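You operate a simulated robot arm through the tools that you are given. There is no shell and no other tool. Be economical: measure what you need, move in short steps, check, and stop when the job is done.

You are at the controls of a simulated robot arm. One attempt, no reset.

Task
Run out the spool marked x2, then the one marked x1, in yellow cup 4.
Fine: both come from the grey cups; the first goes to grey cup 4 when it is empty, the second stays in the yellow cup; leave the feed lever.

The check looks at the end state, three seconds after you hand in, the way a careful person would. Anything else that was tipped, shoved, dropped, spilled or broken makes it a failure.

Robot
A 7-joint arm with a two-finger parallel gripper, fixed in place. Base frame: the origin is at the foot of the arm, x ahead of it, y to its left, z up. Units: mm, rad, N and s.
With the tool pointing down near the work surface it reaches from about 120 to 500 mm from the base axis. Its first joint turns from -1.152 to 1.152 rad. Payload 2.4 kg.
Tool frame: the origin (TCP) lies between the finger pads and is the grasp point; the fingertips stand 30 mm ahead of it; z points along the fingers, y is the line along which they close. The gripper opens to 94 mm. The fingers are 28 mm wide and 10 mm thick; the gripper's body (50 by 96 mm) begins 55 mm behind the TCP.
Orientation is that of the tool frame in the base frame, as a unit quaternion [w, x, y, z]. With the fingers straight down and closing along the base's y, the tool's x points along the base's -x, its y along +y and its z along -z.

Tools
- The arm moves only by the tool jog_arm. Its argument "rows" is one flat list of numbers, 7 for each row, row after row: the shift along the base's x, y, z in units of 200 mm (1.0 is 200 mm), then the turn, a rotation vector about the base's x, y, z in units of 60 degrees (1.0 is 60 degrees), then the gripper command, from -1 (fully open) to 1 (shut), values between in proportion. In form: [x, y, z, rx, ry, rz, gripper, x, y, z, rx, ry, rz, gripper, ...]. A call has 1 to 8 rows; each row is the pose to reach, as a shift and turn from the pose commanded when the call began. A call with a number of a shift or a turn outside -1 to 1 is refused whole. Each row takes 0.2 s and may step no farther than 50 mm and 0.15 rad from the row before; otherwise, or with a gripper value out of range, the whole call is refused. A pose out of reach is approached as far as the arm can. The call stops where the force on the tool passes 40 N (or 10 N more than at its start, if that is more) or the arm is blocked; 0.2 s more then pass. Each finger travels about 153 mm/s and halts on what it meets, pressing with about 23 N; the grip force reading is that of the motor and also rises with nothing between the fingers. The clock runs only during rows and for 0.2 s after the last one: add rows that repeat a pose to give the fingers time. It gives the time, the measured TCP pose, the force on the tool (base axes), the opening and the grip force at its end, in the units of the frame above (readings bear some noise), with the torque about the TCP (base axes, N m) and any sound that the robot's microphone picked up.
- Cameras (640 x 400 px; columns grow to the right, rows downward): "scene" is fixed at [49.6, 485.6, 1447.2]; the picture's right is [-0.62, -0.79, 0.00], its down [-0.41, 0.32, -0.85] and it looks along [0.67, -0.52, -0.53] (base axes); focal length 275 px, centre (320, 200). "wrist" rides on the gripper at [76, 14, -102] in the tool frame; the picture's right is [-0.18, 0.98, 0.00], its down [-0.75, -0.14, -0.64] and it looks along [-0.63, -0.12, 0.77] (tool axes); focal length 243 px, centre (320, 200). There is no depth. A picture from a camera that has moved, and an enlarged one, comes with that camera's place and axes in the base frame and with its lens.
- get_image(camera): a new picture of that camera. It takes no simulated time.
- enlarge(camera, box): a new picture of the part [left, top, right, bottom] of that camera's present view, enlarged. It takes no simulated time.
- hand_in(): hands the job in; it is judged then, once.

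Work in short steps. Places have to be worked out from the pictures, the camera data and where the tool is seen: move nearer, look again, correct. Check each grasp and each placing, and mend what went wrong. You have 120 turns and 68 pictures in all, those below and enlarged ones among them. Open the gripper and draw the arm clear of the work before you hand the job in, unless the task says otherwise; then end with one line.

The tools are called after ">>>" as name(argument=value, ...) on one line, values as JSON. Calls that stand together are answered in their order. jog_arm: Moves the arm, as the interface text tells. Its arguments: {"type":"object","properties":{"rows":{"type":"array","items":{"type":"number"}}},"required":["rows"]} The other tools are called the same way: get_image (camera) takes a picture; enlarge (camera, box) takes an enlarged picture of a part of a camera's view; hand_in () hands the job in.

At the start:

```text
time_s: 0.0
position: [321.4, -58.8, 1287.0]
orientation: [0.0, 0.001, 1.0, 0.0]
contact_force: [-0.4, -0.2, -0.2]
moment: [0.01, 0.04, 0.03]
gripper_width: 93.9
finger_force: 0.1
```

scene: 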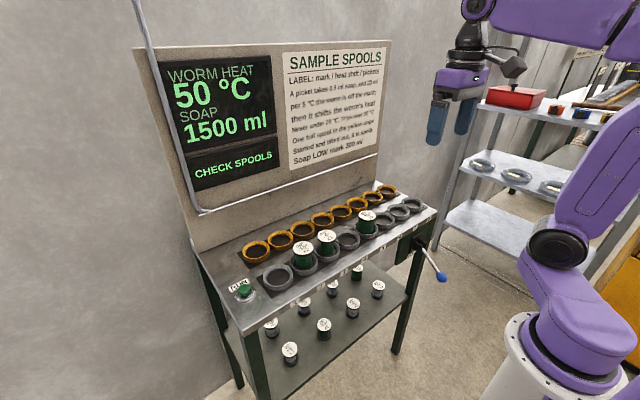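
wrist: 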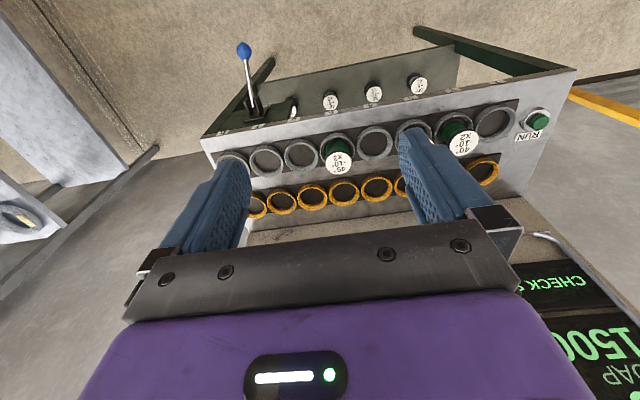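

I start by reading the sign, the display and the spool labels up close.

>>> enlarge(camera="scene", box=[270, 40, 400, 180])

>>> enlarge(camera="scene", box=[220, 170, 450, 310])

>>> enlarge(camera="wrist", box=[200, 40, 580, 230])

```text
2.86 times, centred on (335, 110) of scene
camera zoom: at [49.6, 485.6, 1447.2], right [-0.62, -0.79, 0.0], down [-0.41, 0.32, -0.85], along [0.67, -0.52, -0.53], focal length 785 px, centre (277, 457)
```

zoom: 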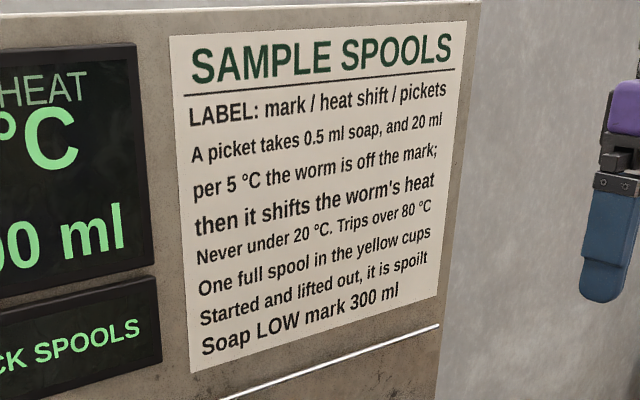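

```text
2.78 times, centred on (335, 240) of scene
camera zoom: at [49.6, 485.6, 1447.2], right [-0.62, -0.79, 0.0], down [-0.41, 0.32, -0.85], along [0.67, -0.52, -0.53], focal length 764 px, centre (278, 89)
```

zoom: 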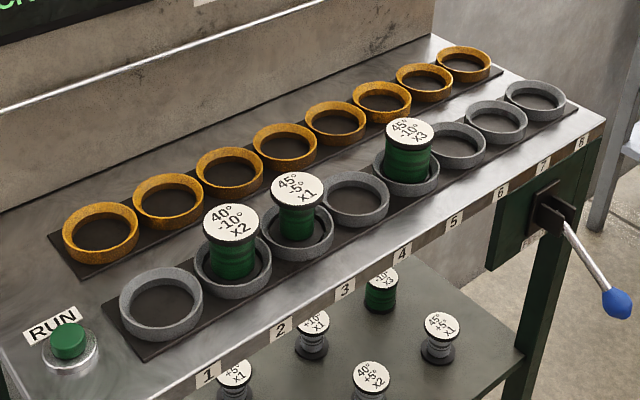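

```text
1.68 times, centred on (390, 135) of wrist
camera zoom: at [243.8, -43.3, 1387.8], right [0.18, 0.98, 0.0], down [0.75, -0.14, 0.64], along [0.63, -0.12, -0.77], focal length 409 px, centre (202, 310)
```

zoom: 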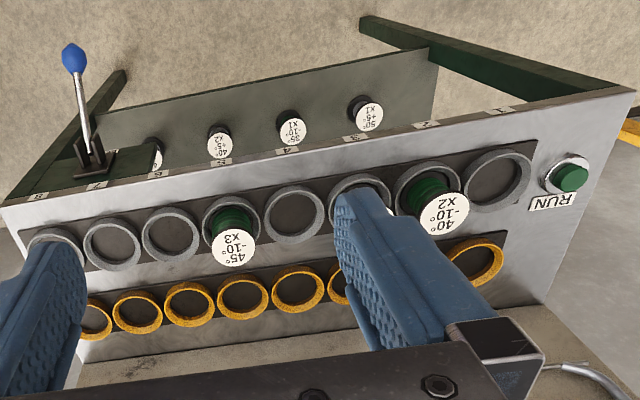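

The x2 spool (40°/-10°) stands in grey 2 and the x1 spool (45°/-5°) in grey 3; grey 4 is empty. Using both cameras I get the grey row at x≈503 with rim z≈909, pitch ≈80 mm (grey 2 y≈189, grey 4 y≈28), and the yellow row at x≈625. I now move towards grey 2, staying high, with the gripper at about 66 mm.

>>> jog_arm(rows=[0.1325, 0.1575, -0.114, 0, 0, 0, -0.4, 0.265, 0.315, -0.228, 0, 0, 0, -0.4, 0.3975, 0.4725, -0.3425, 0, 0, 0, -0.4, 0.53, 0.63, -0.457, 0, 0, 0, -0.4, 0.6625, 0.7875, -0.571, 0, 0, 0, -0.4, 0.795, 0.945, -0.685, 0, 0, 0, -0.4])

```text
time_s: 1.4
position: [478.5, 131.0, 1148.7]
orientation: [0.0, 0.0, 1.0, 0.0]
contact_force: [0.3, 0.0, -0.1]
moment: [0.0, -0.02, 0.0]
gripper_width: 65.7
finger_force: 0.1
```

That pose was reached cleanly. Next I go above grey 2 at z≈1060 and look.

>>> jog_arm(rows=[0.038, 0.098, -0.15, 0, 0, 0, -0.4, 0.075, 0.196, -0.3, 0, 0, 0, -0.4, 0.113, 0.294, -0.45, 0, 0, 0, -0.4])

>>> get_image(camera="wrist")

>>> get_image(camera="scene")

```text
time_s: 2.2
position: [502.6, 188.1, 1058.8]
orientation: [0.0, 0.0, 1.0, 0.001]
contact_force: [-0.4, 0.2, 0.1]
moment: [0.01, -0.02, 0.0]
gripper_width: 65.7
finger_force: 0.1
```

```text
62 pictures are left
camera wrist: at [426.4, 203.4, 1160.1], right [0.18, 0.98, 0.0], down [0.75, -0.14, 0.64], along [0.63, -0.12, -0.77], focal length 243 px, centre (320, 200)
```

wrist: 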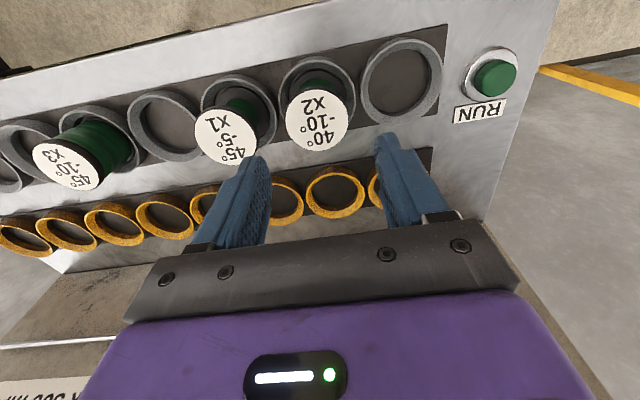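

```text
61 pictures are left
```

scene: 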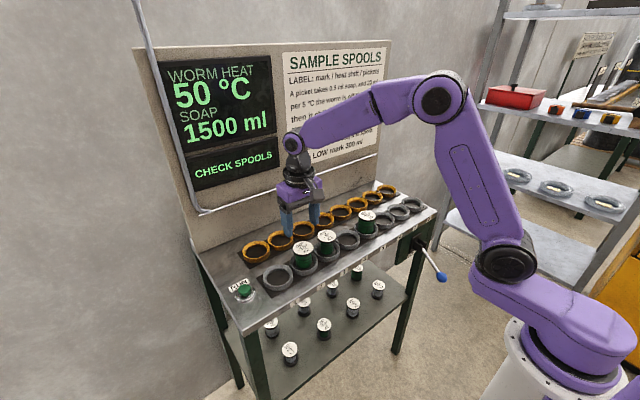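

The x2 label centre works out at about (501.5, 187) and x1 at about y=108.5. I lower until the fingertips are just above the spool's top and check.

>>> jog_arm(rows=[-0.005, -0.007, -0.14, 0, 0, 0, -0.4, -0.005, -0.007, -0.28, 0, 0, 0, -0.4])

>>> get_image(camera="wrist")

>>> enlarge(camera="scene", box=[230, 170, 410, 290])

```text
time_s: 2.8
position: [500.7, 188.4, 1001.6]
orientation: [0.0, -0.001, 1.0, 0.0]
contact_force: [-0.4, 0.2, 0.6]
moment: [-0.04, -0.02, -0.02]
gripper_width: 65.8
finger_force: 0.0
```

```text
60 pictures are left
camera wrist: at [424.1, 202.7, 1103.8], right [0.18, 0.98, 0.0], down [0.75, -0.14, 0.64], along [0.63, -0.12, -0.77], focal length 243 px, centre (320, 200)
```

wrist: 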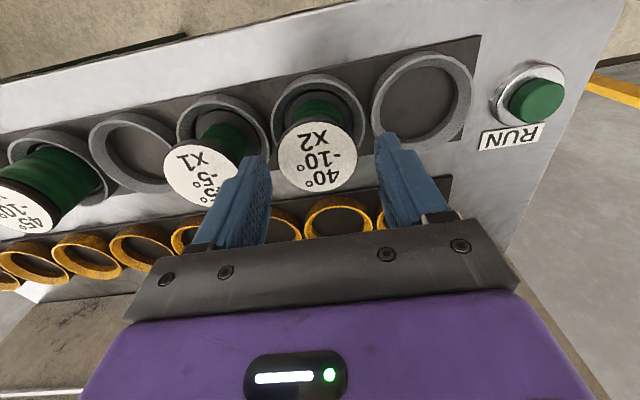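

```text
3.33 times, centred on (320, 230) of scene
camera zoom: at [49.6, 485.6, 1447.2], right [-0.62, -0.79, 0.0], down [-0.41, 0.32, -0.85], along [0.67, -0.52, -0.53], focal length 915 px, centre (320, 100)
```

zoom: 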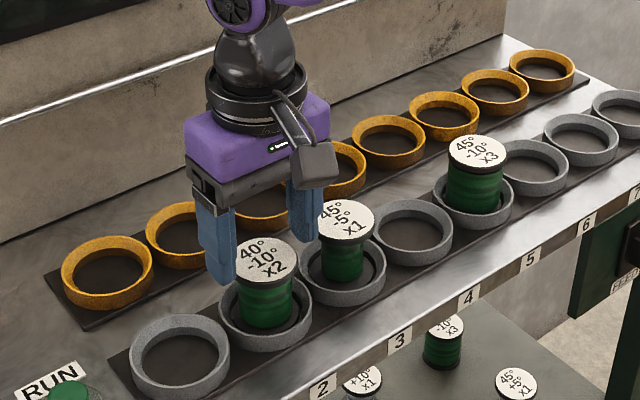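

The spool sits at about (500, 187) and the fingers straddle it with clearance from x1. I go down to z≈950 to grasp.

>>> jog_arm(rows=[0, -0.003, -0.09, 0, 0, 0, -0.4, 0, -0.003, -0.18, 0, 0, 0, -0.4, 0, -0.003, -0.27, 0, 0, 0, -0.4])

>>> get_image(camera="wrist")

```text
time_s: 3.6
position: [500.5, 188.1, 950.2]
orientation: [0.0, 0.0, 1.0, -0.001]
contact_force: [-5.1, -1.5, 21.6]
moment: [-0.75, 0.4, -0.08]
gripper_width: 66.0
finger_force: 0.1
```

```text
58 pictures are left
camera wrist: at [424.2, 203.2, 1051.8], right [0.18, 0.98, 0.0], down [0.75, -0.14, 0.64], along [0.63, -0.12, -0.77], focal length 243 px, centre (320, 200)
```

wrist: 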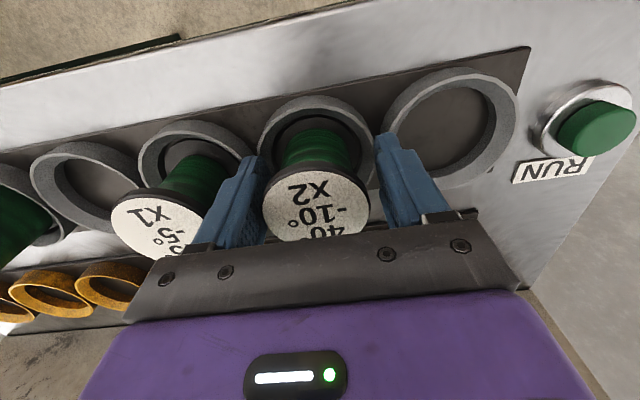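

A 21 N upward push shows that the -y fingertip touches a cup rim, so I lift 6 mm, then close.

>>> jog_arm(rows=[0, 0, 0.035, 0, 0, 0, -0.4, 0, 0, 0.035, 0, 0, 0, -0.4])

```text
time_s: 4.2
position: [501.2, 187.9, 955.8]
orientation: [0.0, 0.0, 1.0, 0.0]
contact_force: [0.1, -0.3, 0.3]
moment: [0.02, 0.03, 0.01]
gripper_width: 66.0
finger_force: 0.1
```

The contact is gone. I close onto the flange now.

>>> jog_arm(rows=[0, 0, 0, 0, 0, 0, 0.2, 0, 0, 0, 0, 0, 0, 0.2, 0, 0, 0, 0, 0, 0, 0.2])

>>> get_image(camera="wrist")

```text
time_s: 5.0
position: [501.6, 187.6, 955.2]
orientation: [-0.001, 0.0, 1.0, 0.0]
contact_force: [-0.4, 0.1, 0.5]
moment: [0.04, -0.07, -0.02]
gripper_width: 54.6
finger_force: 22.7
```

```text
57 pictures are left
camera wrist: at [424.3, 202.9, 1057.3], right [0.18, 0.98, 0.0], down [0.75, -0.14, 0.64], along [0.63, -0.12, -0.77], focal length 243 px, centre (320, 200)
```

wrist: 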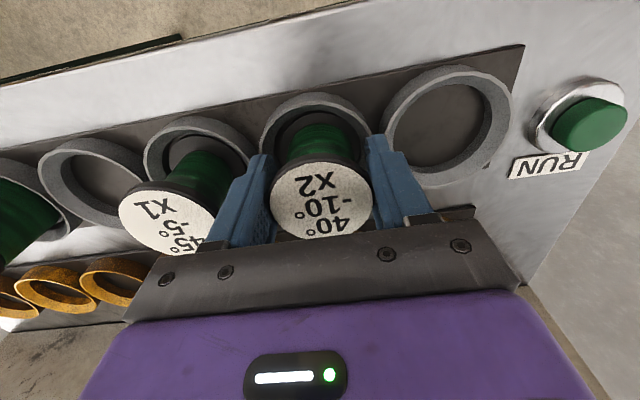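

It is gripped at 54.6 mm with 22.7 N. I lift straight up and check.

>>> jog_arm(rows=[0, 0, 0.1, 0, 0, 0, 0.2, 0, 0, 0.2, 0, 0, 0, 0.2, 0, 0, 0.32, 0, 0, 0, 0.2, 0, 0, 0.46, 0, 0, 0, 0.2])

>>> get_image(camera="wrist")

>>> enlarge(camera="scene", box=[230, 170, 410, 290])

```text
time_s: 6.0
position: [501.6, 186.9, 1047.3]
orientation: [-0.001, 0.001, 1.0, 0.0]
contact_force: [-0.6, -0.2, -2.4]
moment: [0.0, 0.05, 0.01]
gripper_width: 54.6
finger_force: 23.2
```

```text
56 pictures are left
camera wrist: at [424.2, 202.0, 1149.5], right [0.18, 0.98, 0.0], down [0.75, -0.14, 0.64], along [0.63, -0.12, -0.77], focal length 243 px, centre (320, 200)
```

wrist: 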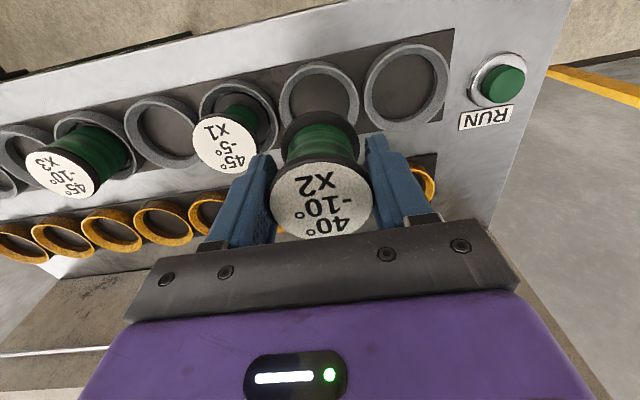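

```text
3.33 times, centred on (320, 230) of scene
camera zoom: at [49.6, 485.6, 1447.2], right [-0.62, -0.79, 0.0], down [-0.41, 0.32, -0.85], along [0.67, -0.52, -0.53], focal length 915 px, centre (320, 100)
```

zoom: 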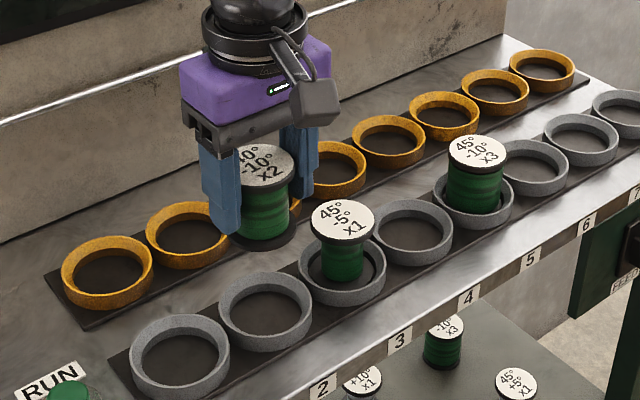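

The spool is held upright and clear of everything. I carry it towards yellow 4 at z≈1060, stopping short at x≈600 to look.

>>> jog_arm(rows=[0.1, -0.16, 0.06, 0, 0, 0, 0.2, 0.2, -0.32, 0.06, 0, 0, 0, 0.2, 0.3, -0.48, 0.06, 0, 0, 0, 0.2, 0.4, -0.64, 0.06, 0, 0, 0, 0.2, 0.5, -0.8, 0.06, 0, 0, 0, 0.2])

>>> get_image(camera="wrist")

>>> enlarge(camera="scene", box=[230, 170, 410, 290])

```text
time_s: 7.2
position: [599.1, 28.2, 1062.2]
orientation: [0.0, -0.001, 1.0, 0.0]
contact_force: [-0.4, -0.1, -1.7]
moment: [0.03, 0.04, 0.04]
gripper_width: 54.7
finger_force: 23.0
```

```text
54 pictures are left
camera wrist: at [522.6, 43.0, 1164.0], right [0.18, 0.98, 0.0], down [0.75, -0.14, 0.64], along [0.63, -0.12, -0.77], focal length 243 px, centre (320, 200)
```

wrist: 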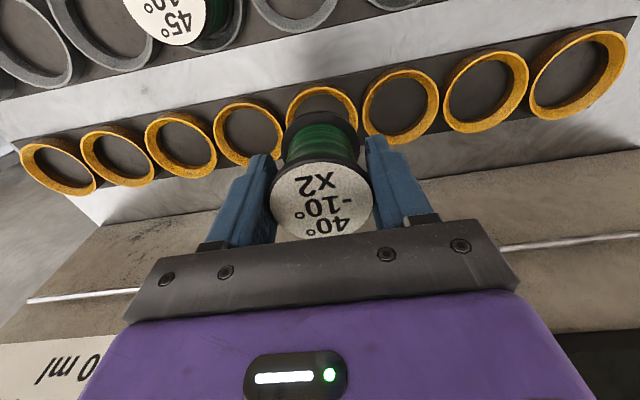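

```text
3.33 times, centred on (320, 230) of scene
camera zoom: at [49.6, 485.7, 1447.2], right [-0.62, -0.79, 0.0], down [-0.41, 0.32, -0.85], along [0.67, -0.52, -0.53], focal length 915 px, centre (320, 100)
```

zoom: 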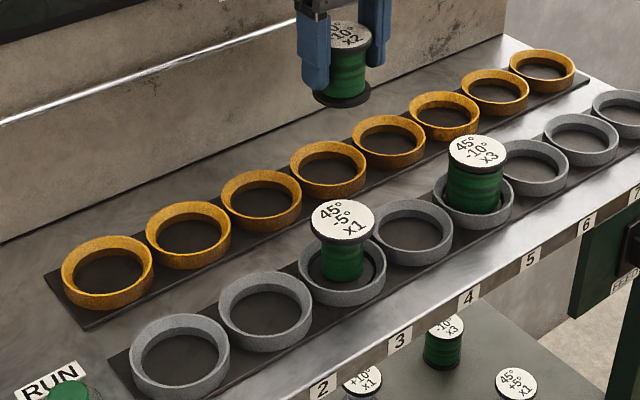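

Reach is fine. The yellow cups count 1–8 from the RUN side, and cup 4 is directly ahead at about (620, 27). I align over it and go down part of the way.

>>> jog_arm(rows=[0.095, 0, -0.06, 0, 0, 0, 0.2, 0.095, 0, -0.2, 0, 0, 0, 0.2, 0.095, 0, -0.3, 0, 0, 0, 0.2])

>>> get_image(camera="wrist")

>>> enlarge(camera="scene", box=[270, 170, 390, 250])

```text
time_s: 8.0
position: [619.9, 26.2, 999.5]
orientation: [0.0, 0.0, 1.0, 0.0]
contact_force: [-0.4, -0.1, -1.8]
moment: [-0.02, -0.02, -0.01]
gripper_width: 54.6
finger_force: 22.6
```

```text
52 pictures are left
camera wrist: at [543.1, 41.6, 1101.9], right [0.18, 0.98, 0.0], down [0.75, -0.14, 0.64], along [0.63, -0.12, -0.77], focal length 243 px, centre (320, 200)
```

wrist: 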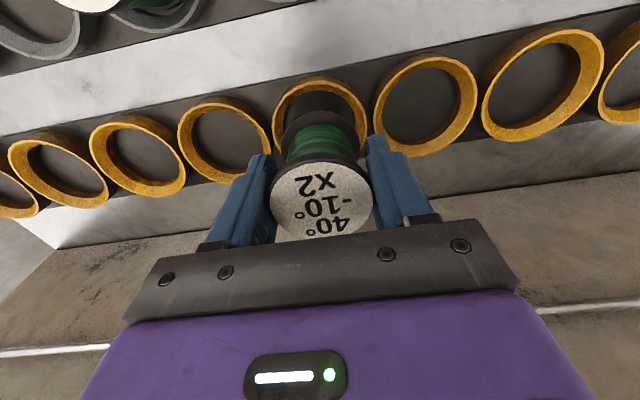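

```text
5.00 times, centred on (330, 210) of scene
camera zoom: at [49.7, 485.6, 1447.2], right [-0.62, -0.79, 0.0], down [-0.41, 0.32, -0.85], along [0.67, -0.52, -0.53], focal length 1373 px, centre (270, 150)
```

zoom: 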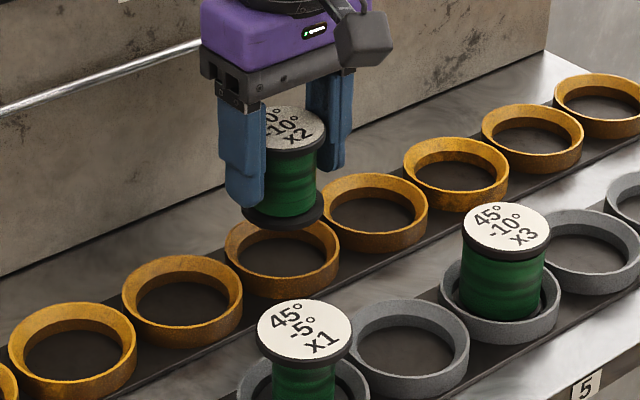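

It is well aligned over cup 4. I lower gently towards the seated height (TCP ≈955).

>>> jog_arm(rows=[0, 0.002, -0.09, 0, 0, 0, 0.2, 0, 0.002, -0.16, 0, 0, 0, 0.2, 0, 0.002, -0.19, 0, 0, 0, 0.2, 0, 0.002, -0.205, 0, 0, 0, 0.2, 0, 0.002, -0.215, 0, 0, 0, 0.2])

>>> get_image(camera="wrist")

```text
time_s: 9.2
position: [619.2, 26.7, 956.4]
orientation: [0.0, 0.0, 1.0, 0.0]
contact_force: [-0.7, -0.2, -2.1]
moment: [-0.01, 0.0, 0.04]
gripper_width: 54.9
finger_force: 23.2
```

```text
50 pictures are left
camera wrist: at [543.3, 42.6, 1058.4], right [0.18, 0.98, 0.0], down [0.75, -0.14, 0.64], along [0.63, -0.12, -0.77], focal length 243 px, centre (320, 200)
```

wrist: 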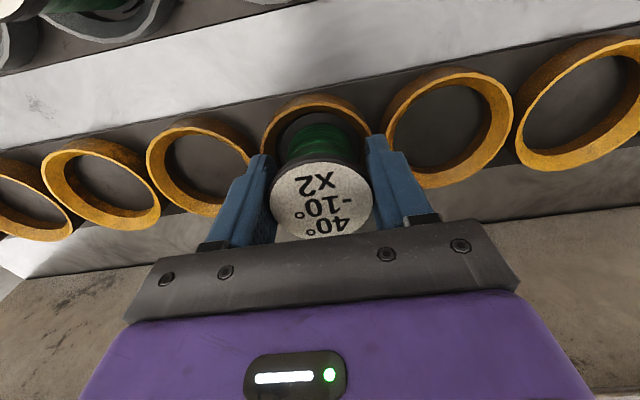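

The spool is inside the cup but not yet touching the floor. I step down a few mm, watching the force.

>>> jog_arm(rows=[0, 0, -0.006, 0, 0, 0, 0.2, 0, 0, -0.012, 0, 0, 0, 0.2])

```text
time_s: 9.8
position: [620.9, 26.0, 955.2]
orientation: [0.001, 0.0, 1.0, 0.0]
contact_force: [-1.5, -0.2, 6.8]
moment: [0.15, 0.22, 0.01]
gripper_width: 54.8
finger_force: 23.4
```

Floor contact comes at the same height as at the grasp, so it is seated. I release to ~66 mm and rise a little to check.

>>> jog_arm(rows=[0, 0, 0, 0, 0, 0, -0.4, 0, 0, 0, 0, 0, 0, -0.4, 0, 0, 0.1, 0, 0, 0, -0.4, 0, 0, 0.25, 0, 0, 0, -0.4, 0, 0, 0.45, 0, 0, 0, -0.4])

>>> get_image(camera="wrist")

>>> get_image(camera="scene")

```text
time_s: 11.0
position: [620.4, 27.6, 1043.2]
orientation: [-0.001, 0.0, 1.0, 0.001]
contact_force: [-0.3, 0.4, 0.4]
moment: [0.02, 0.03, 0.0]
gripper_width: 65.4
finger_force: 0.0
```

```text
49 pictures are left
camera wrist: at [544.1, 42.7, 1144.8], right [0.18, 0.98, 0.0], down [0.75, -0.14, 0.64], along [0.63, -0.12, -0.77], focal length 243 px, centre (320, 200)
```

wrist: 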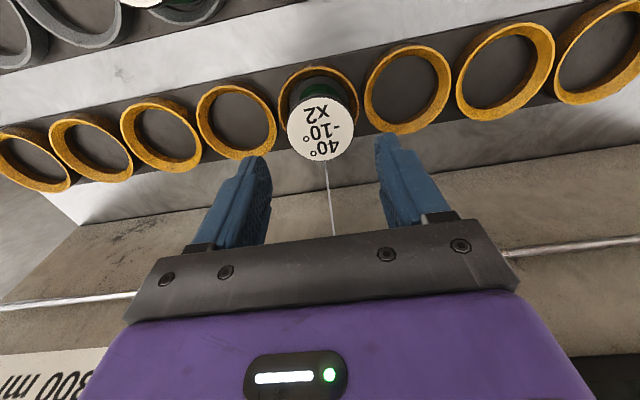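

```text
48 pictures are left
```

scene: 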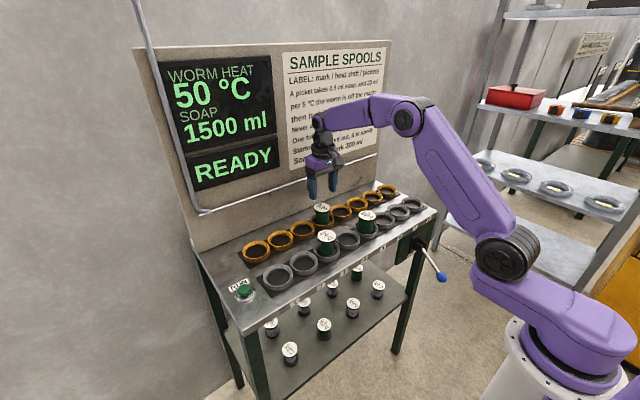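

The display says READY, and a thin thread line now shows behind the spool. I take a closer look at it before moving.

>>> enlarge(camera="wrist", box=[240, 50, 420, 240])

>>> enlarge(camera="scene", box=[270, 140, 390, 250])

```text
2.11 times, centred on (330, 145) of wrist
camera zoom: at [544.1, 42.7, 1144.8], right [0.18, 0.98, 0.0], down [0.75, -0.14, 0.64], along [0.63, -0.12, -0.77], focal length 511 px, centre (299, 316)
```

zoom: 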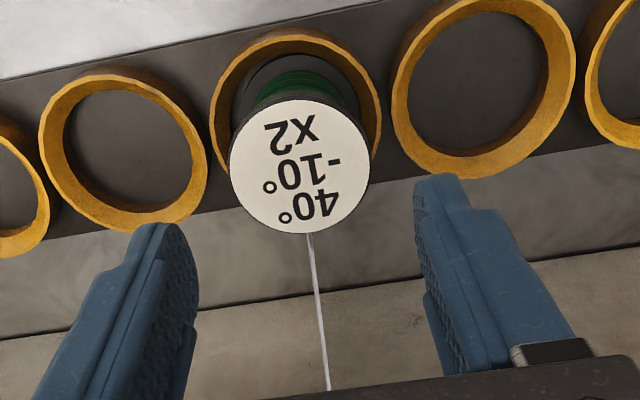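

```text
3.64 times, centred on (330, 195) of scene
camera zoom: at [49.6, 485.6, 1447.2], right [-0.62, -0.79, 0.0], down [-0.41, 0.32, -0.85], along [0.67, -0.52, -0.53], focal length 999 px, centre (284, 218)
```

zoom: 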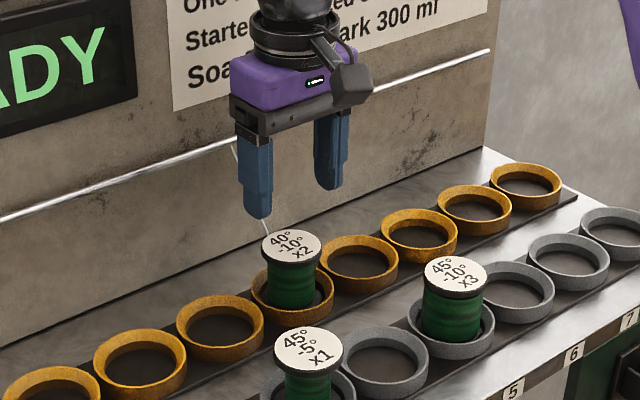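

The thread runs from the spool back up to the rod, between the fingers and behind. I back off in -x first, clear of it, then head towards the RUN button (estimated at (512, 352, top≈915)).

>>> jog_arm(rows=[-0.22, 0, 0.06, 0, 0, 0, -0.4, -0.44, 0, 0.12, 0, 0, 0, -0.4, -0.54, 0.2, 0.12, 0, 0, 0, 0.2, -0.54, 0.42, 0.12, 0, 0, 0, 0.6, -0.54, 0.64, 0.12, 0, 0, 0, 1, -0.54, 0.86, 0.12, 0, 0, 0, 1])

```text
time_s: 12.4
position: [513.1, 201.7, 1069.1]
orientation: [0.001, 0.0, 1.0, 0.001]
contact_force: [0.8, -0.6, 0.4]
moment: [0.02, 0.01, -0.01]
gripper_width: 0.0
finger_force: 22.9
```

Now on to a spot above RUN, with the fingers shut, and a picture to refine.

>>> jog_arm(rows=[0, 0.22, -0.05, 0, 0, 0, 1, 0, 0.44, -0.1, 0, 0, 0, 1, 0, 0.6, -0.2, 0, 0, 0, 1, 0, 0.75, -0.3, 0, 0, 0, 1])

>>> get_image(camera="wrist")

>>> enlarge(camera="scene", box=[190, 220, 340, 320])

```text
time_s: 13.4
position: [513.5, 350.0, 1010.6]
orientation: [0.0, 0.0, 1.0, 0.0]
contact_force: [0.0, 1.5, -0.1]
moment: [0.0, 0.0, 0.03]
gripper_width: 0.0
finger_force: 23.4
```

```text
45 pictures are left
camera wrist: at [436.5, 365.2, 1111.4], right [0.18, 0.98, 0.0], down [0.75, -0.14, 0.64], along [0.63, -0.12, -0.77], focal length 243 px, centre (320, 200)
```

wrist: 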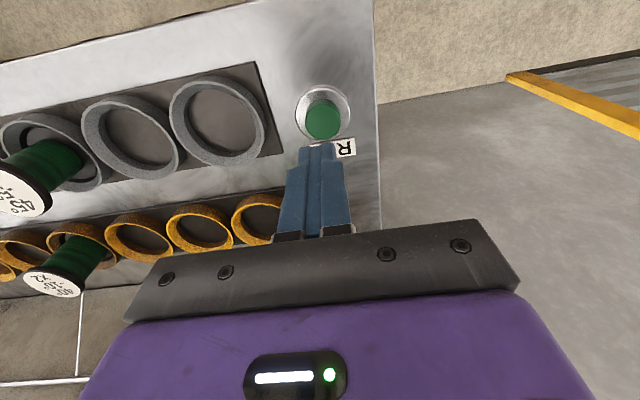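

```text
4.00 times, centred on (265, 270) of scene
camera zoom: at [49.6, 485.6, 1447.2], right [-0.62, -0.79, 0.0], down [-0.41, 0.32, -0.85], along [0.67, -0.52, -0.53], focal length 1098 px, centre (540, -80)
```

zoom: 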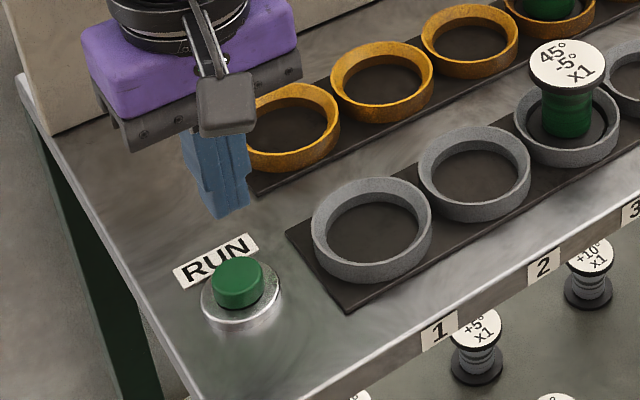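

RUN's top is at about (513, 353). I come down to just above it.

>>> jog_arm(rows=[0, 0.01, -0.12, 0, 0, 0, 1, 0, 0.012, -0.24, 0, 0, 0, 1, 0, 0.012, -0.275, 0, 0, 0, 1])

>>> enlarge(camera="scene", box=[190, 220, 340, 320])

```text
time_s: 14.2
position: [513.4, 352.9, 953.8]
orientation: [0.0, 0.0, 1.0, 0.0]
contact_force: [-0.2, 0.1, -0.1]
moment: [0.01, 0.0, 0.0]
gripper_width: 0.0
finger_force: 22.9
```

```text
4.00 times, centred on (265, 270) of scene
camera zoom: at [49.6, 485.6, 1447.2], right [-0.62, -0.79, 0.0], down [-0.41, 0.32, -0.85], along [0.67, -0.52, -0.53], focal length 1098 px, centre (540, -80)
```

zoom: 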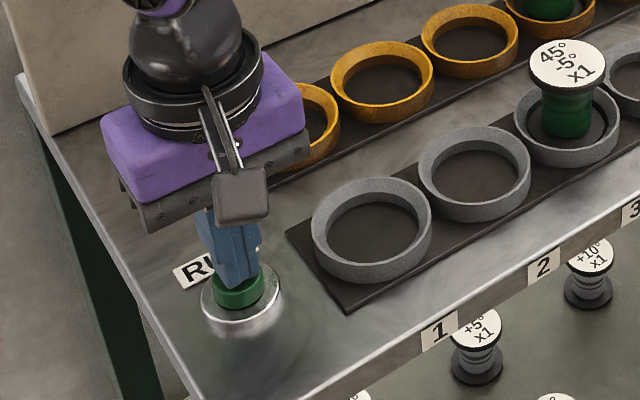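

The fingertips are right above the button. I press in 2 mm steps.

>>> jog_arm(rows=[0, 0, -0.012, 0, 0, 0, 1, 0, 0, -0.022, 0, 0, 0, 1, 0, 0, -0.032, 0, 0, 0, 1, 0, 0, -0.042, 0, 0, 0, 1])

>>> get_image(camera="scene")

```text
time_s: 15.2
position: [512.8, 351.8, 946.0]
orientation: [0.001, 0.0, 1.0, 0.001]
contact_force: [1.6, -1.7, 9.1]
moment: [-0.01, -0.07, -0.07]
gripper_width: 0.0
finger_force: 22.9
heard: click
```

```text
42 pictures are left
```

scene: 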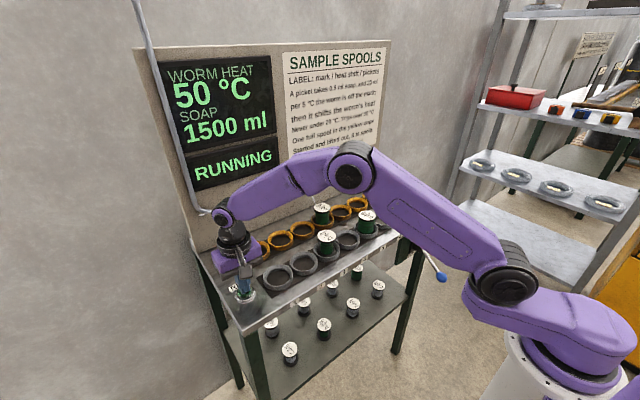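

The button clicked and the display shows RUNNING. I lift off the button and wait.

>>> jog_arm(rows=[0, 0, 0.1, 0, 0, 0, 1, 0, 0, 0.25, 0, 0, 0, 1, 0, 0, 0.25, 0, 0, 0, 1, 0, 0, 0.25, 0, 0, 0, 1, 0, 0, 0.25, 0, 0, 0, 1, 0, 0, 0.25, 0, 0, 0, 1, 0, 0, 0.25, 0, 0, 0, 1, 0, 0, 0.25, 0, 0, 0, 1])

>>> get_image(camera="scene")

```text
time_s: 17.0
position: [512.2, 352.4, 997.1]
orientation: [0.0, 0.0, 1.0, 0.0]
contact_force: [0.2, 0.9, -0.3]
moment: [0.02, 0.0, -0.01]
gripper_width: 0.0
finger_force: 23.1
```

```text
41 pictures are left
```

scene: 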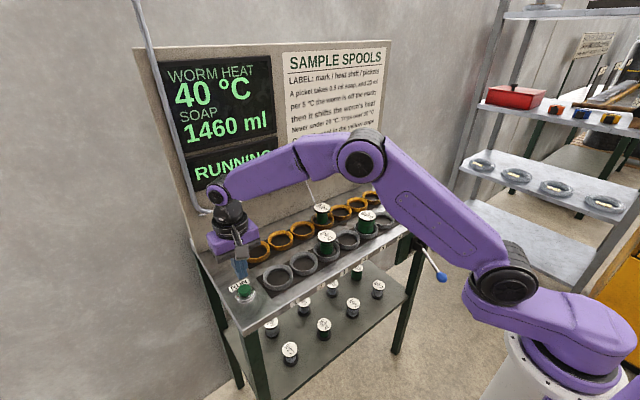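

One picket is done (40 °C, 1460 ml), matching the rule, and it is still running. I wait.

>>> jog_arm(rows=[0, 0, 0.02, 0, 0, 0, 1, 0, 0, 0.02, 0, 0, 0, 1, 0, 0, 0.02, 0, 0, 0, 1, 0, 0, 0.02, 0, 0, 0, 1, 0, 0, 0.02, 0, 0, 0, 1, 0, 0, 0.02, 0, 0, 0, 1, 0, 0, 0.02, 0, 0, 0, 1, 0, 0, 0.02, 0, 0, 0, 1])

>>> get_image(camera="scene")

```text
time_s: 18.8
position: [512.6, 352.3, 999.4]
orientation: [0.0, 0.0, 1.0, -0.001]
contact_force: [0.7, 0.5, 0.8]
moment: [-0.01, 0.03, 0.01]
gripper_width: 0.0
finger_force: 22.9
```

```text
40 pictures are left
```

scene: 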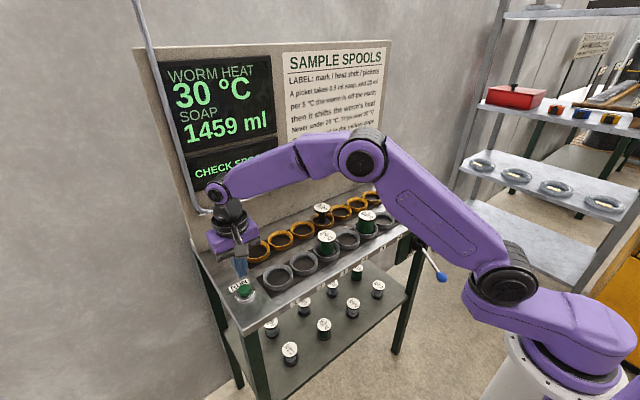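

Both pickets are gone (30 °C, 1459 ml, CHECK SPOOLS), so the x2 spool is empty. I go back towards yellow 4, high, opening to 66 mm.

>>> jog_arm(rows=[0, -0.05, 0.2, 0, 0, 0, 1, 0, -0.28, 0.3, 0, 0, 0, -0.4, 0, -0.52, 0.3, 0, 0, 0, -0.4, 0, -0.76, 0.3, 0, 0, 0, -0.4, 0, -1.0, 0.3, 0, 0, 0, -0.4])

>>> jog_arm(rows=[0.1, -0.2, 0, 0, 0, 0, -0.4, 0.2, -0.4, 0, 0, 0, 0, -0.4, 0.32, -0.6, 0, 0, 0, 0, -0.4, 0.44, -0.63, 0, 0, 0, 0, -0.4])

>>> get_image(camera="wrist")

```text
refused: row 2 steps farther than a row can; nothing moved
```

```text
time_s: 19.8
position: [600.6, 224.3, 998.5]
orientation: [0.0, 0.0, 1.0, 0.001]
contact_force: [0.2, 0.6, 0.1]
moment: [-0.01, 0.02, 0.01]
gripper_width: 66.0
finger_force: 0.1
```

```text
39 pictures are left
camera wrist: at [524.7, 239.9, 1099.6], right [0.18, 0.98, 0.0], down [0.75, -0.14, 0.64], along [0.63, -0.12, -0.77], focal length 243 px, centre (320, 200)
```

wrist: 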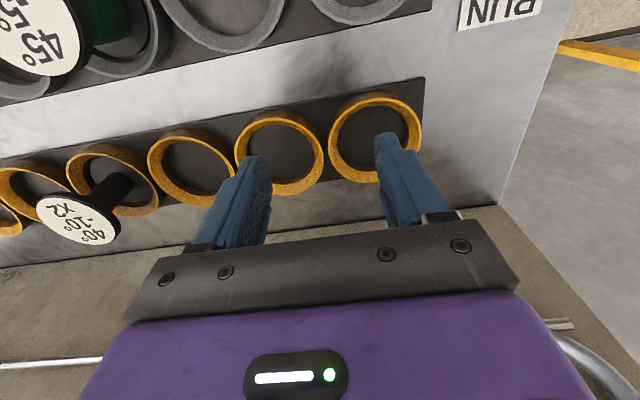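

The first call was refused for an oversized step, and the second ran alone at a still-safe height (tips 968 over empty cups); I won't chain moves again. I now rise and traverse to above yellow 4.

>>> jog_arm(rows=[0, -0.05, 0.22, 0, 0, 0, -0.4, 0.02, -0.25, 0.3, 0, 0, 0, -0.4, 0.04, -0.49, 0.3, 0, 0, 0, -0.4, 0.07, -0.73, 0.28, 0, 0, 0, -0.4, 0.095, -0.96, 0.2, 0, 0, 0, -0.4, 0.095, -0.985, 0.2, 0, 0, 0, -0.4])

>>> get_image(camera="wrist")

>>> enlarge(camera="scene", box=[270, 140, 390, 250])

```text
time_s: 21.2
position: [618.5, 28.0, 1039.3]
orientation: [0.0, 0.0, 1.0, 0.0]
contact_force: [-0.1, -0.6, 0.4]
moment: [-0.01, 0.0, -0.02]
gripper_width: 66.0
finger_force: 0.1
```

```text
38 pictures are left
camera wrist: at [541.5, 43.0, 1140.6], right [0.18, 0.98, 0.0], down [0.75, -0.14, 0.64], along [0.63, -0.12, -0.77], focal length 243 px, centre (320, 200)
```

wrist: 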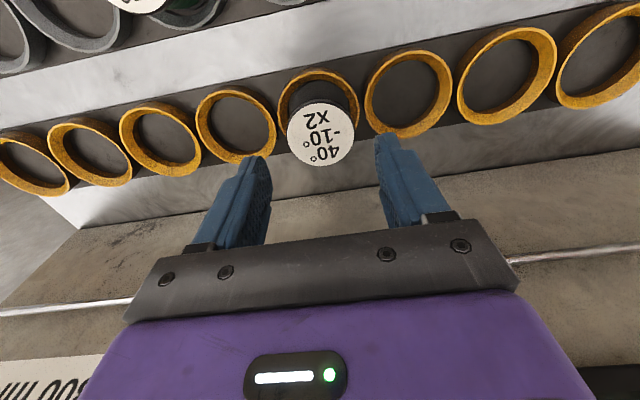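

```text
3.64 times, centred on (330, 195) of scene
camera zoom: at [49.6, 485.6, 1447.2], right [-0.62, -0.79, 0.0], down [-0.41, 0.32, -0.85], along [0.67, -0.52, -0.53], focal length 999 px, centre (284, 218)
```

zoom: 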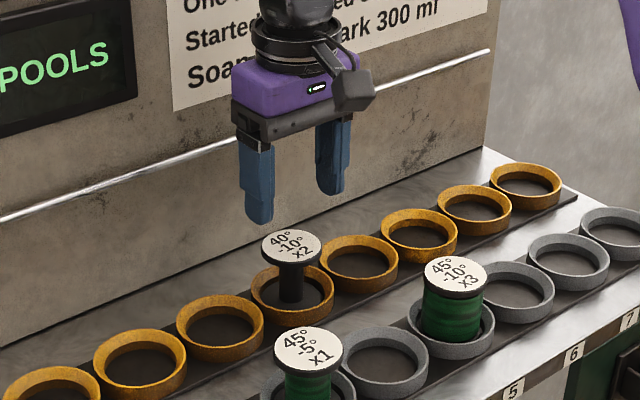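

The spool is clearly bare and the thread is gone; its label centre is at about (620, 28). I lower onto it to z≈956.

>>> jog_arm(rows=[0.005, 0, -0.15, 0, 0, 0, -0.4, 0.005, 0, -0.28, 0, 0, 0, -0.4, 0.005, 0, -0.36, 0, 0, 0, -0.4, 0.005, 0, -0.42, 0, 0, 0, -0.4])

```text
time_s: 22.2
position: [619.7, 29.2, 954.0]
orientation: [0.0, 0.001, 1.0, -0.001]
contact_force: [-0.1, 0.8, -0.1]
moment: [-0.01, -0.03, 0.04]
gripper_width: 65.9
finger_force: 0.0
```

No contact on the way down. I close on the flange.

>>> jog_arm(rows=[0, 0, 0, 0, 0, 0, 0.2, 0, 0, 0, 0, 0, 0, 0.2, 0, 0, 0, 0, 0, 0, 0.2])

>>> get_image(camera="wrist")

```text
time_s: 23.0
position: [619.2, 29.7, 954.0]
orientation: [0.0, 0.0, 1.0, 0.0]
contact_force: [1.0, -1.4, -0.1]
moment: [-0.04, -0.06, -0.06]
gripper_width: 54.3
finger_force: 22.7
```

```text
36 pictures are left
camera wrist: at [543.8, 43.9, 1056.1], right [0.18, 0.98, 0.0], down [0.75, -0.14, 0.64], along [0.63, -0.12, -0.77], focal length 243 px, centre (320, 200)
```

wrist: 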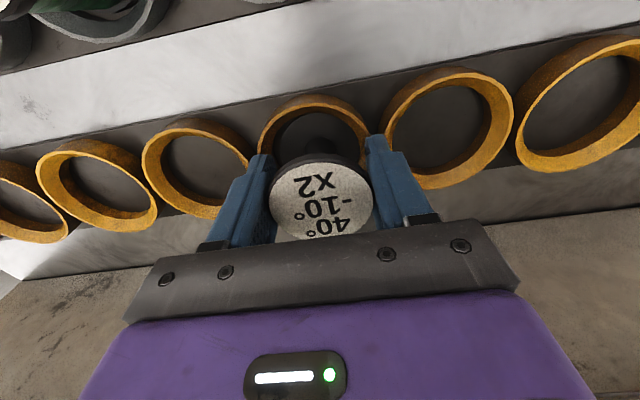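

It holds at 54.3 mm. I lift straight and come back in -x towards grey 4, stopping at z≈1046.

>>> jog_arm(rows=[0, 0, 0.1, 0, 0, 0, 0.2, 0, 0, 0.22, 0, 0, 0, 0.2, 0, 0, 0.46, 0, 0, 0, 0.2, -0.2, 0, 0.46, 0, 0, 0, 0.2, -0.4, 0, 0.46, 0, 0, 0, 0.2, -0.59, -0.005, 0.46, 0, 0, 0, 0.2])

>>> get_image(camera="wrist")

>>> enlarge(camera="scene", box=[270, 150, 420, 280])

```text
time_s: 24.4
position: [500.8, 26.3, 1046.6]
orientation: [0.0, 0.0, 1.0, -0.001]
contact_force: [0.0, 0.1, -2.2]
moment: [0.0, -0.05, -0.02]
gripper_width: 54.6
finger_force: 22.4
```

```text
35 pictures are left
camera wrist: at [424.2, 43.0, 1148.1], right [0.18, 0.98, 0.0], down [0.75, -0.14, 0.64], along [0.63, -0.12, -0.77], focal length 243 px, centre (320, 200)
```

wrist: 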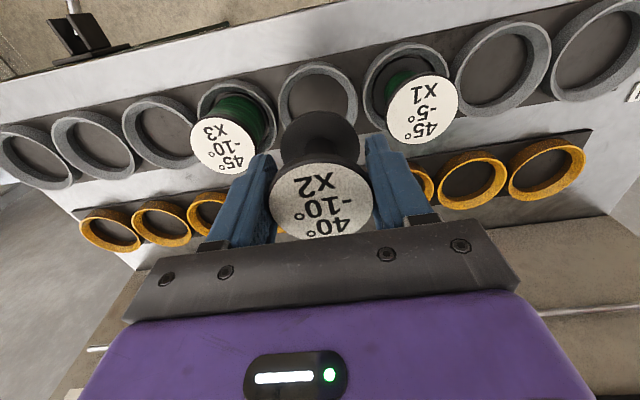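

```text
3.08 times, centred on (345, 215) of scene
camera zoom: at [49.6, 485.6, 1447.2], right [-0.62, -0.79, 0.0], down [-0.41, 0.32, -0.85], along [0.67, -0.52, -0.53], focal length 845 px, centre (243, 154)
```

zoom: 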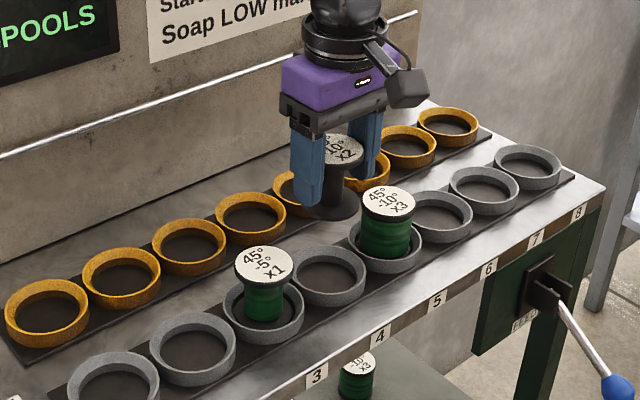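

Grey 4 lies midway between x1 (y≈105) and x3 (y≈-51), that is y≈27, and I am above it. I lower straight down, slowly at the end.

>>> jog_arm(rows=[0, 0, -0.12, 0, 0, 0, 0.2, 0, 0, -0.24, 0, 0, 0, 0.2, 0, 0, -0.34, 0, 0, 0, 0.2, 0, 0, -0.4, 0, 0, 0, 0.2, 0, 0, -0.43, 0, 0, 0, 0.2])

>>> get_image(camera="wrist")

```text
time_s: 25.6
position: [503.7, 28.1, 960.9]
orientation: [0.0, -0.001, 1.0, 0.0]
contact_force: [0.0, -0.2, -2.5]
moment: [0.0, 0.01, -0.02]
gripper_width: 54.3
finger_force: 23.0
```

```text
33 pictures are left
camera wrist: at [425.6, 43.5, 1062.4], right [0.18, 0.98, 0.0], down [0.75, -0.14, 0.64], along [0.63, -0.12, -0.77], focal length 243 px, centre (320, 200)
```

wrist: 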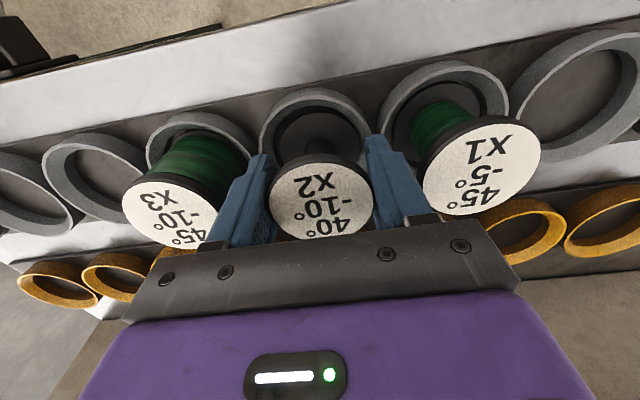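

The spool is centred in the cup with gaps to both neighbours. I go down the last few mm until it touches.

>>> jog_arm(rows=[0, 0, -0.015, 0, 0, 0, 0.2, 0, 0, -0.027, 0, 0, 0, 0.2, 0, 0, -0.034, 0, 0, 0, 0.2])

```text
time_s: 26.4
position: [501.7, 27.9, 954.5]
orientation: [0.0, 0.001, 1.0, 0.0]
contact_force: [-0.1, -0.4, -1.3]
moment: [-0.04, 0.04, -0.01]
gripper_width: 54.5
finger_force: 23.2
```

>>> jog_arm(rows=[0, 0, -0.005, 0, 0, 0, 0.2, 0, 0, -0.01, 0, 0, 0, 0.2])

```text
time_s: 27.0
position: [503.0, 27.3, 952.8]
orientation: [0.002, 0.0, 1.0, 0.0]
contact_force: [-3.8, -0.2, 13.7]
moment: [0.03, -0.1, 0.02]
gripper_width: 54.4
finger_force: 22.8
```

The spool is firmly seated (about 14 N). I open only to ~63 mm because of the neighbours, and rise straight up.

>>> jog_arm(rows=[0, 0, 0.006, 0, 0, 0, -0.34, 0, 0, 0.006, 0, 0, 0, -0.34, 0, 0, 0.1, 0, 0, 0, -0.34, 0, 0, 0.25, 0, 0, 0, -0.34, 0, 0, 0.45, 0, 0, 0, -0.34])

>>> get_image(camera="wrist")

```text
time_s: 28.2
position: [501.1, 28.5, 1042.9]
orientation: [0.0, 0.0, 1.0, 0.0]
contact_force: [-0.2, 0.1, -1.1]
moment: [-0.01, -0.01, 0.01]
gripper_width: 63.2
finger_force: 0.0
```

```text
32 pictures are left
camera wrist: at [424.3, 43.6, 1144.4], right [0.18, 0.98, 0.0], down [0.75, -0.14, 0.64], along [0.63, -0.12, -0.77], focal length 243 px, centre (320, 200)
```

wrist: 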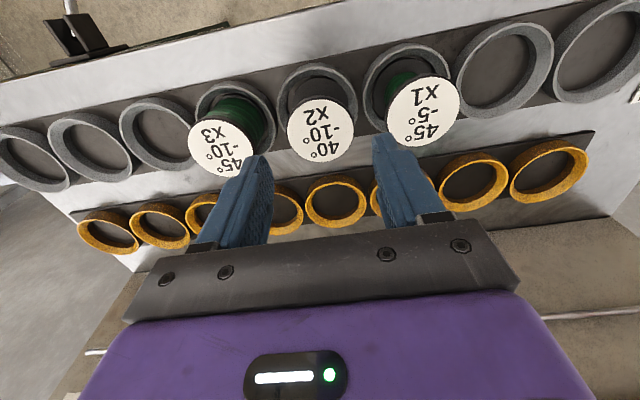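

x2 stands upright in grey 4. I shift to above x1 (y≈107) at the same height and check.

>>> jog_arm(rows=[0, 0.2, 0, 0, 0, 0, -0.38, 0, 0.395, 0, 0, 0, 0, -0.38])

>>> get_image(camera="wrist")

```text
time_s: 28.8
position: [502.2, 107.1, 1042.8]
orientation: [0.0, -0.001, 1.0, 0.0]
contact_force: [0.5, -0.6, -0.3]
moment: [0.01, 0.03, 0.0]
gripper_width: 64.9
finger_force: 0.0
```

```text
31 pictures are left
camera wrist: at [425.3, 123.0, 1144.1], right [0.18, 0.98, 0.0], down [0.75, -0.14, 0.64], along [0.63, -0.12, -0.77], focal length 243 px, centre (320, 200)
```

wrist: 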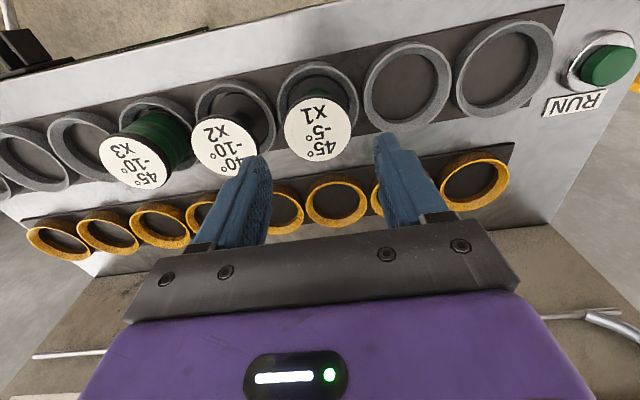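

x1's label centre is at about (500, 106.5), so I am aligned. I go down to z≈957.

>>> jog_arm(rows=[-0.003, 0, -0.16, 0, 0, 0, -0.38, -0.003, 0, -0.3, 0, 0, 0, -0.38, -0.003, 0, -0.38, 0, 0, 0, -0.38, -0.003, 0, -0.43, 0, 0, 0, -0.38])

>>> get_image(camera="wrist")

```text
time_s: 29.8
position: [502.4, 107.3, 956.8]
orientation: [0.0, -0.001, 1.0, 0.0]
contact_force: [0.8, 0.1, 0.2]
moment: [0.0, 0.01, 0.03]
gripper_width: 64.6
finger_force: 0.2
```

```text
30 pictures are left
camera wrist: at [424.4, 122.7, 1058.4], right [0.18, 0.98, 0.0], down [0.75, -0.14, 0.64], along [0.63, -0.12, -0.77], focal length 243 px, centre (320, 200)
```

wrist: 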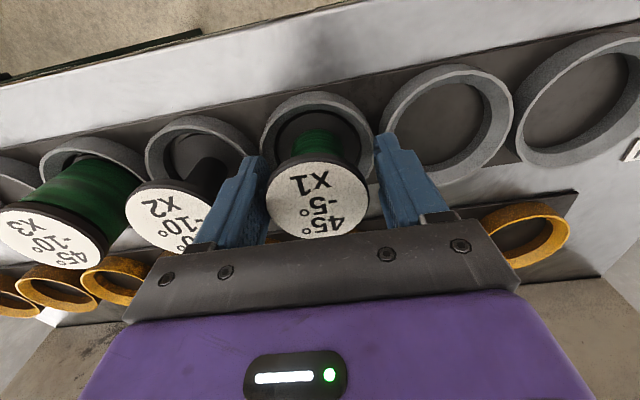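

The fingers straddle x1 cleanly with no contact. I close.

>>> jog_arm(rows=[0, 0, 0, 0, 0, 0, 0.2, 0, 0, 0, 0, 0, 0, 0.2, 0, 0, 0, 0, 0, 0, 0.2])

```text
time_s: 30.6
position: [501.6, 107.8, 955.5]
orientation: [0.0, 0.0, 1.0, 0.0]
contact_force: [-0.6, 0.1, 0.4]
moment: [0.04, 0.02, 0.01]
gripper_width: 54.4
finger_force: 23.3
```

It is gripped at 54.4 mm. I lift straight up about 90 mm and then carry it to above yellow 4 (620, 27).

>>> jog_arm(rows=[0, 0, 0.1, 0, 0, 0, 0.2, 0, 0, 0.24, 0, 0, 0, 0.2, 0, 0, 0.46, 0, 0, 0, 0.2, 0.19, 0, 0.46, 0, 0, 0, 0.2, 0.35, -0.12, 0.46, 0, 0, 0, 0.2, 0.48, -0.27, 0.46, 0, 0, 0, 0.2, 0.595, -0.395, 0.46, 0, 0, 0, 0.2, 0.595, -0.4, 0.4, 0, 0, 0, 0.2])

>>> get_image(camera="wrist")

>>> get_image(camera="scene")

```text
time_s: 32.4
position: [621.2, 25.5, 1037.1]
orientation: [0.0, 0.001, 1.0, 0.0]
contact_force: [-0.2, 0.7, -1.7]
moment: [0.05, 0.01, -0.01]
gripper_width: 54.5
finger_force: 22.9
```

```text
29 pictures are left
camera wrist: at [544.3, 41.3, 1139.1], right [0.18, 0.98, 0.0], down [0.75, -0.14, 0.64], along [0.63, -0.12, -0.77], focal length 243 px, centre (320, 200)
```

wrist: 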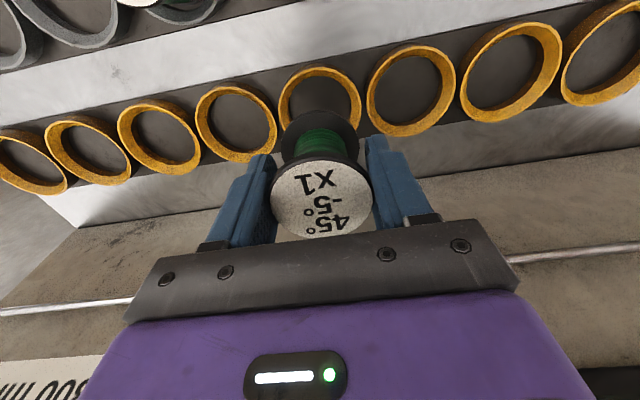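

```text
28 pictures are left
```

scene: 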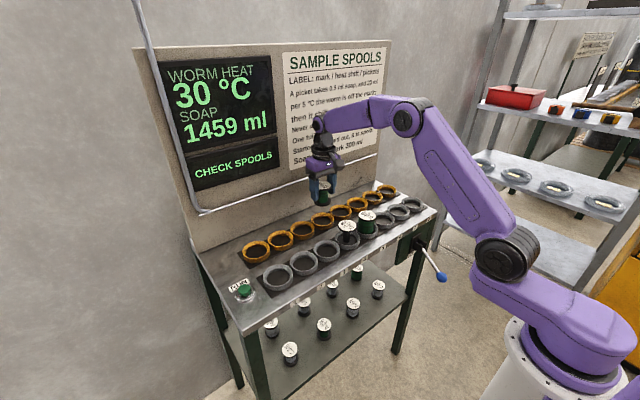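

x1 is above yellow 4 and the line is at 30 °C, CHECK SPOOLS as expected. I lower it to about 957, then feel for the floor.

>>> jog_arm(rows=[-0.003, 0.003, -0.15, 0, 0, 0, 0.2, -0.003, 0.003, -0.28, 0, 0, 0, 0.2, -0.003, 0.003, -0.35, 0, 0, 0, 0.2, -0.003, 0.003, -0.395, 0, 0, 0, 0.2, -0.003, 0.003, -0.405, 0, 0, 0, 0.2])

>>> get_image(camera="wrist")

```text
time_s: 33.6
position: [620.7, 28.7, 955.9]
orientation: [0.0, 0.0, 1.0, 0.0]
contact_force: [-2.0, 0.0, 4.0]
moment: [0.15, 0.13, 0.07]
gripper_width: 54.4
finger_force: 22.1
```

```text
27 pictures are left
camera wrist: at [543.3, 43.7, 1058.4], right [0.18, 0.98, 0.0], down [0.75, -0.14, 0.64], along [0.63, -0.12, -0.77], focal length 243 px, centre (320, 200)
```

wrist: 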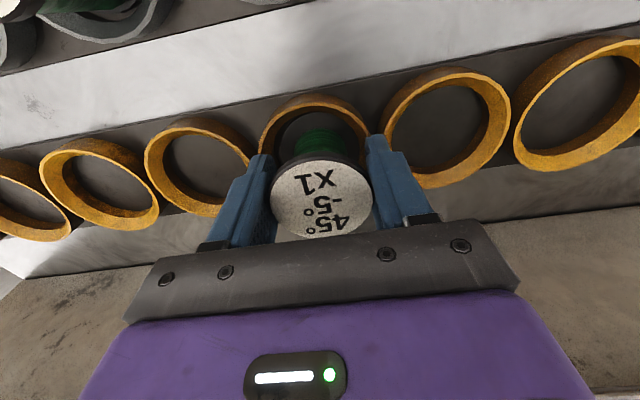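

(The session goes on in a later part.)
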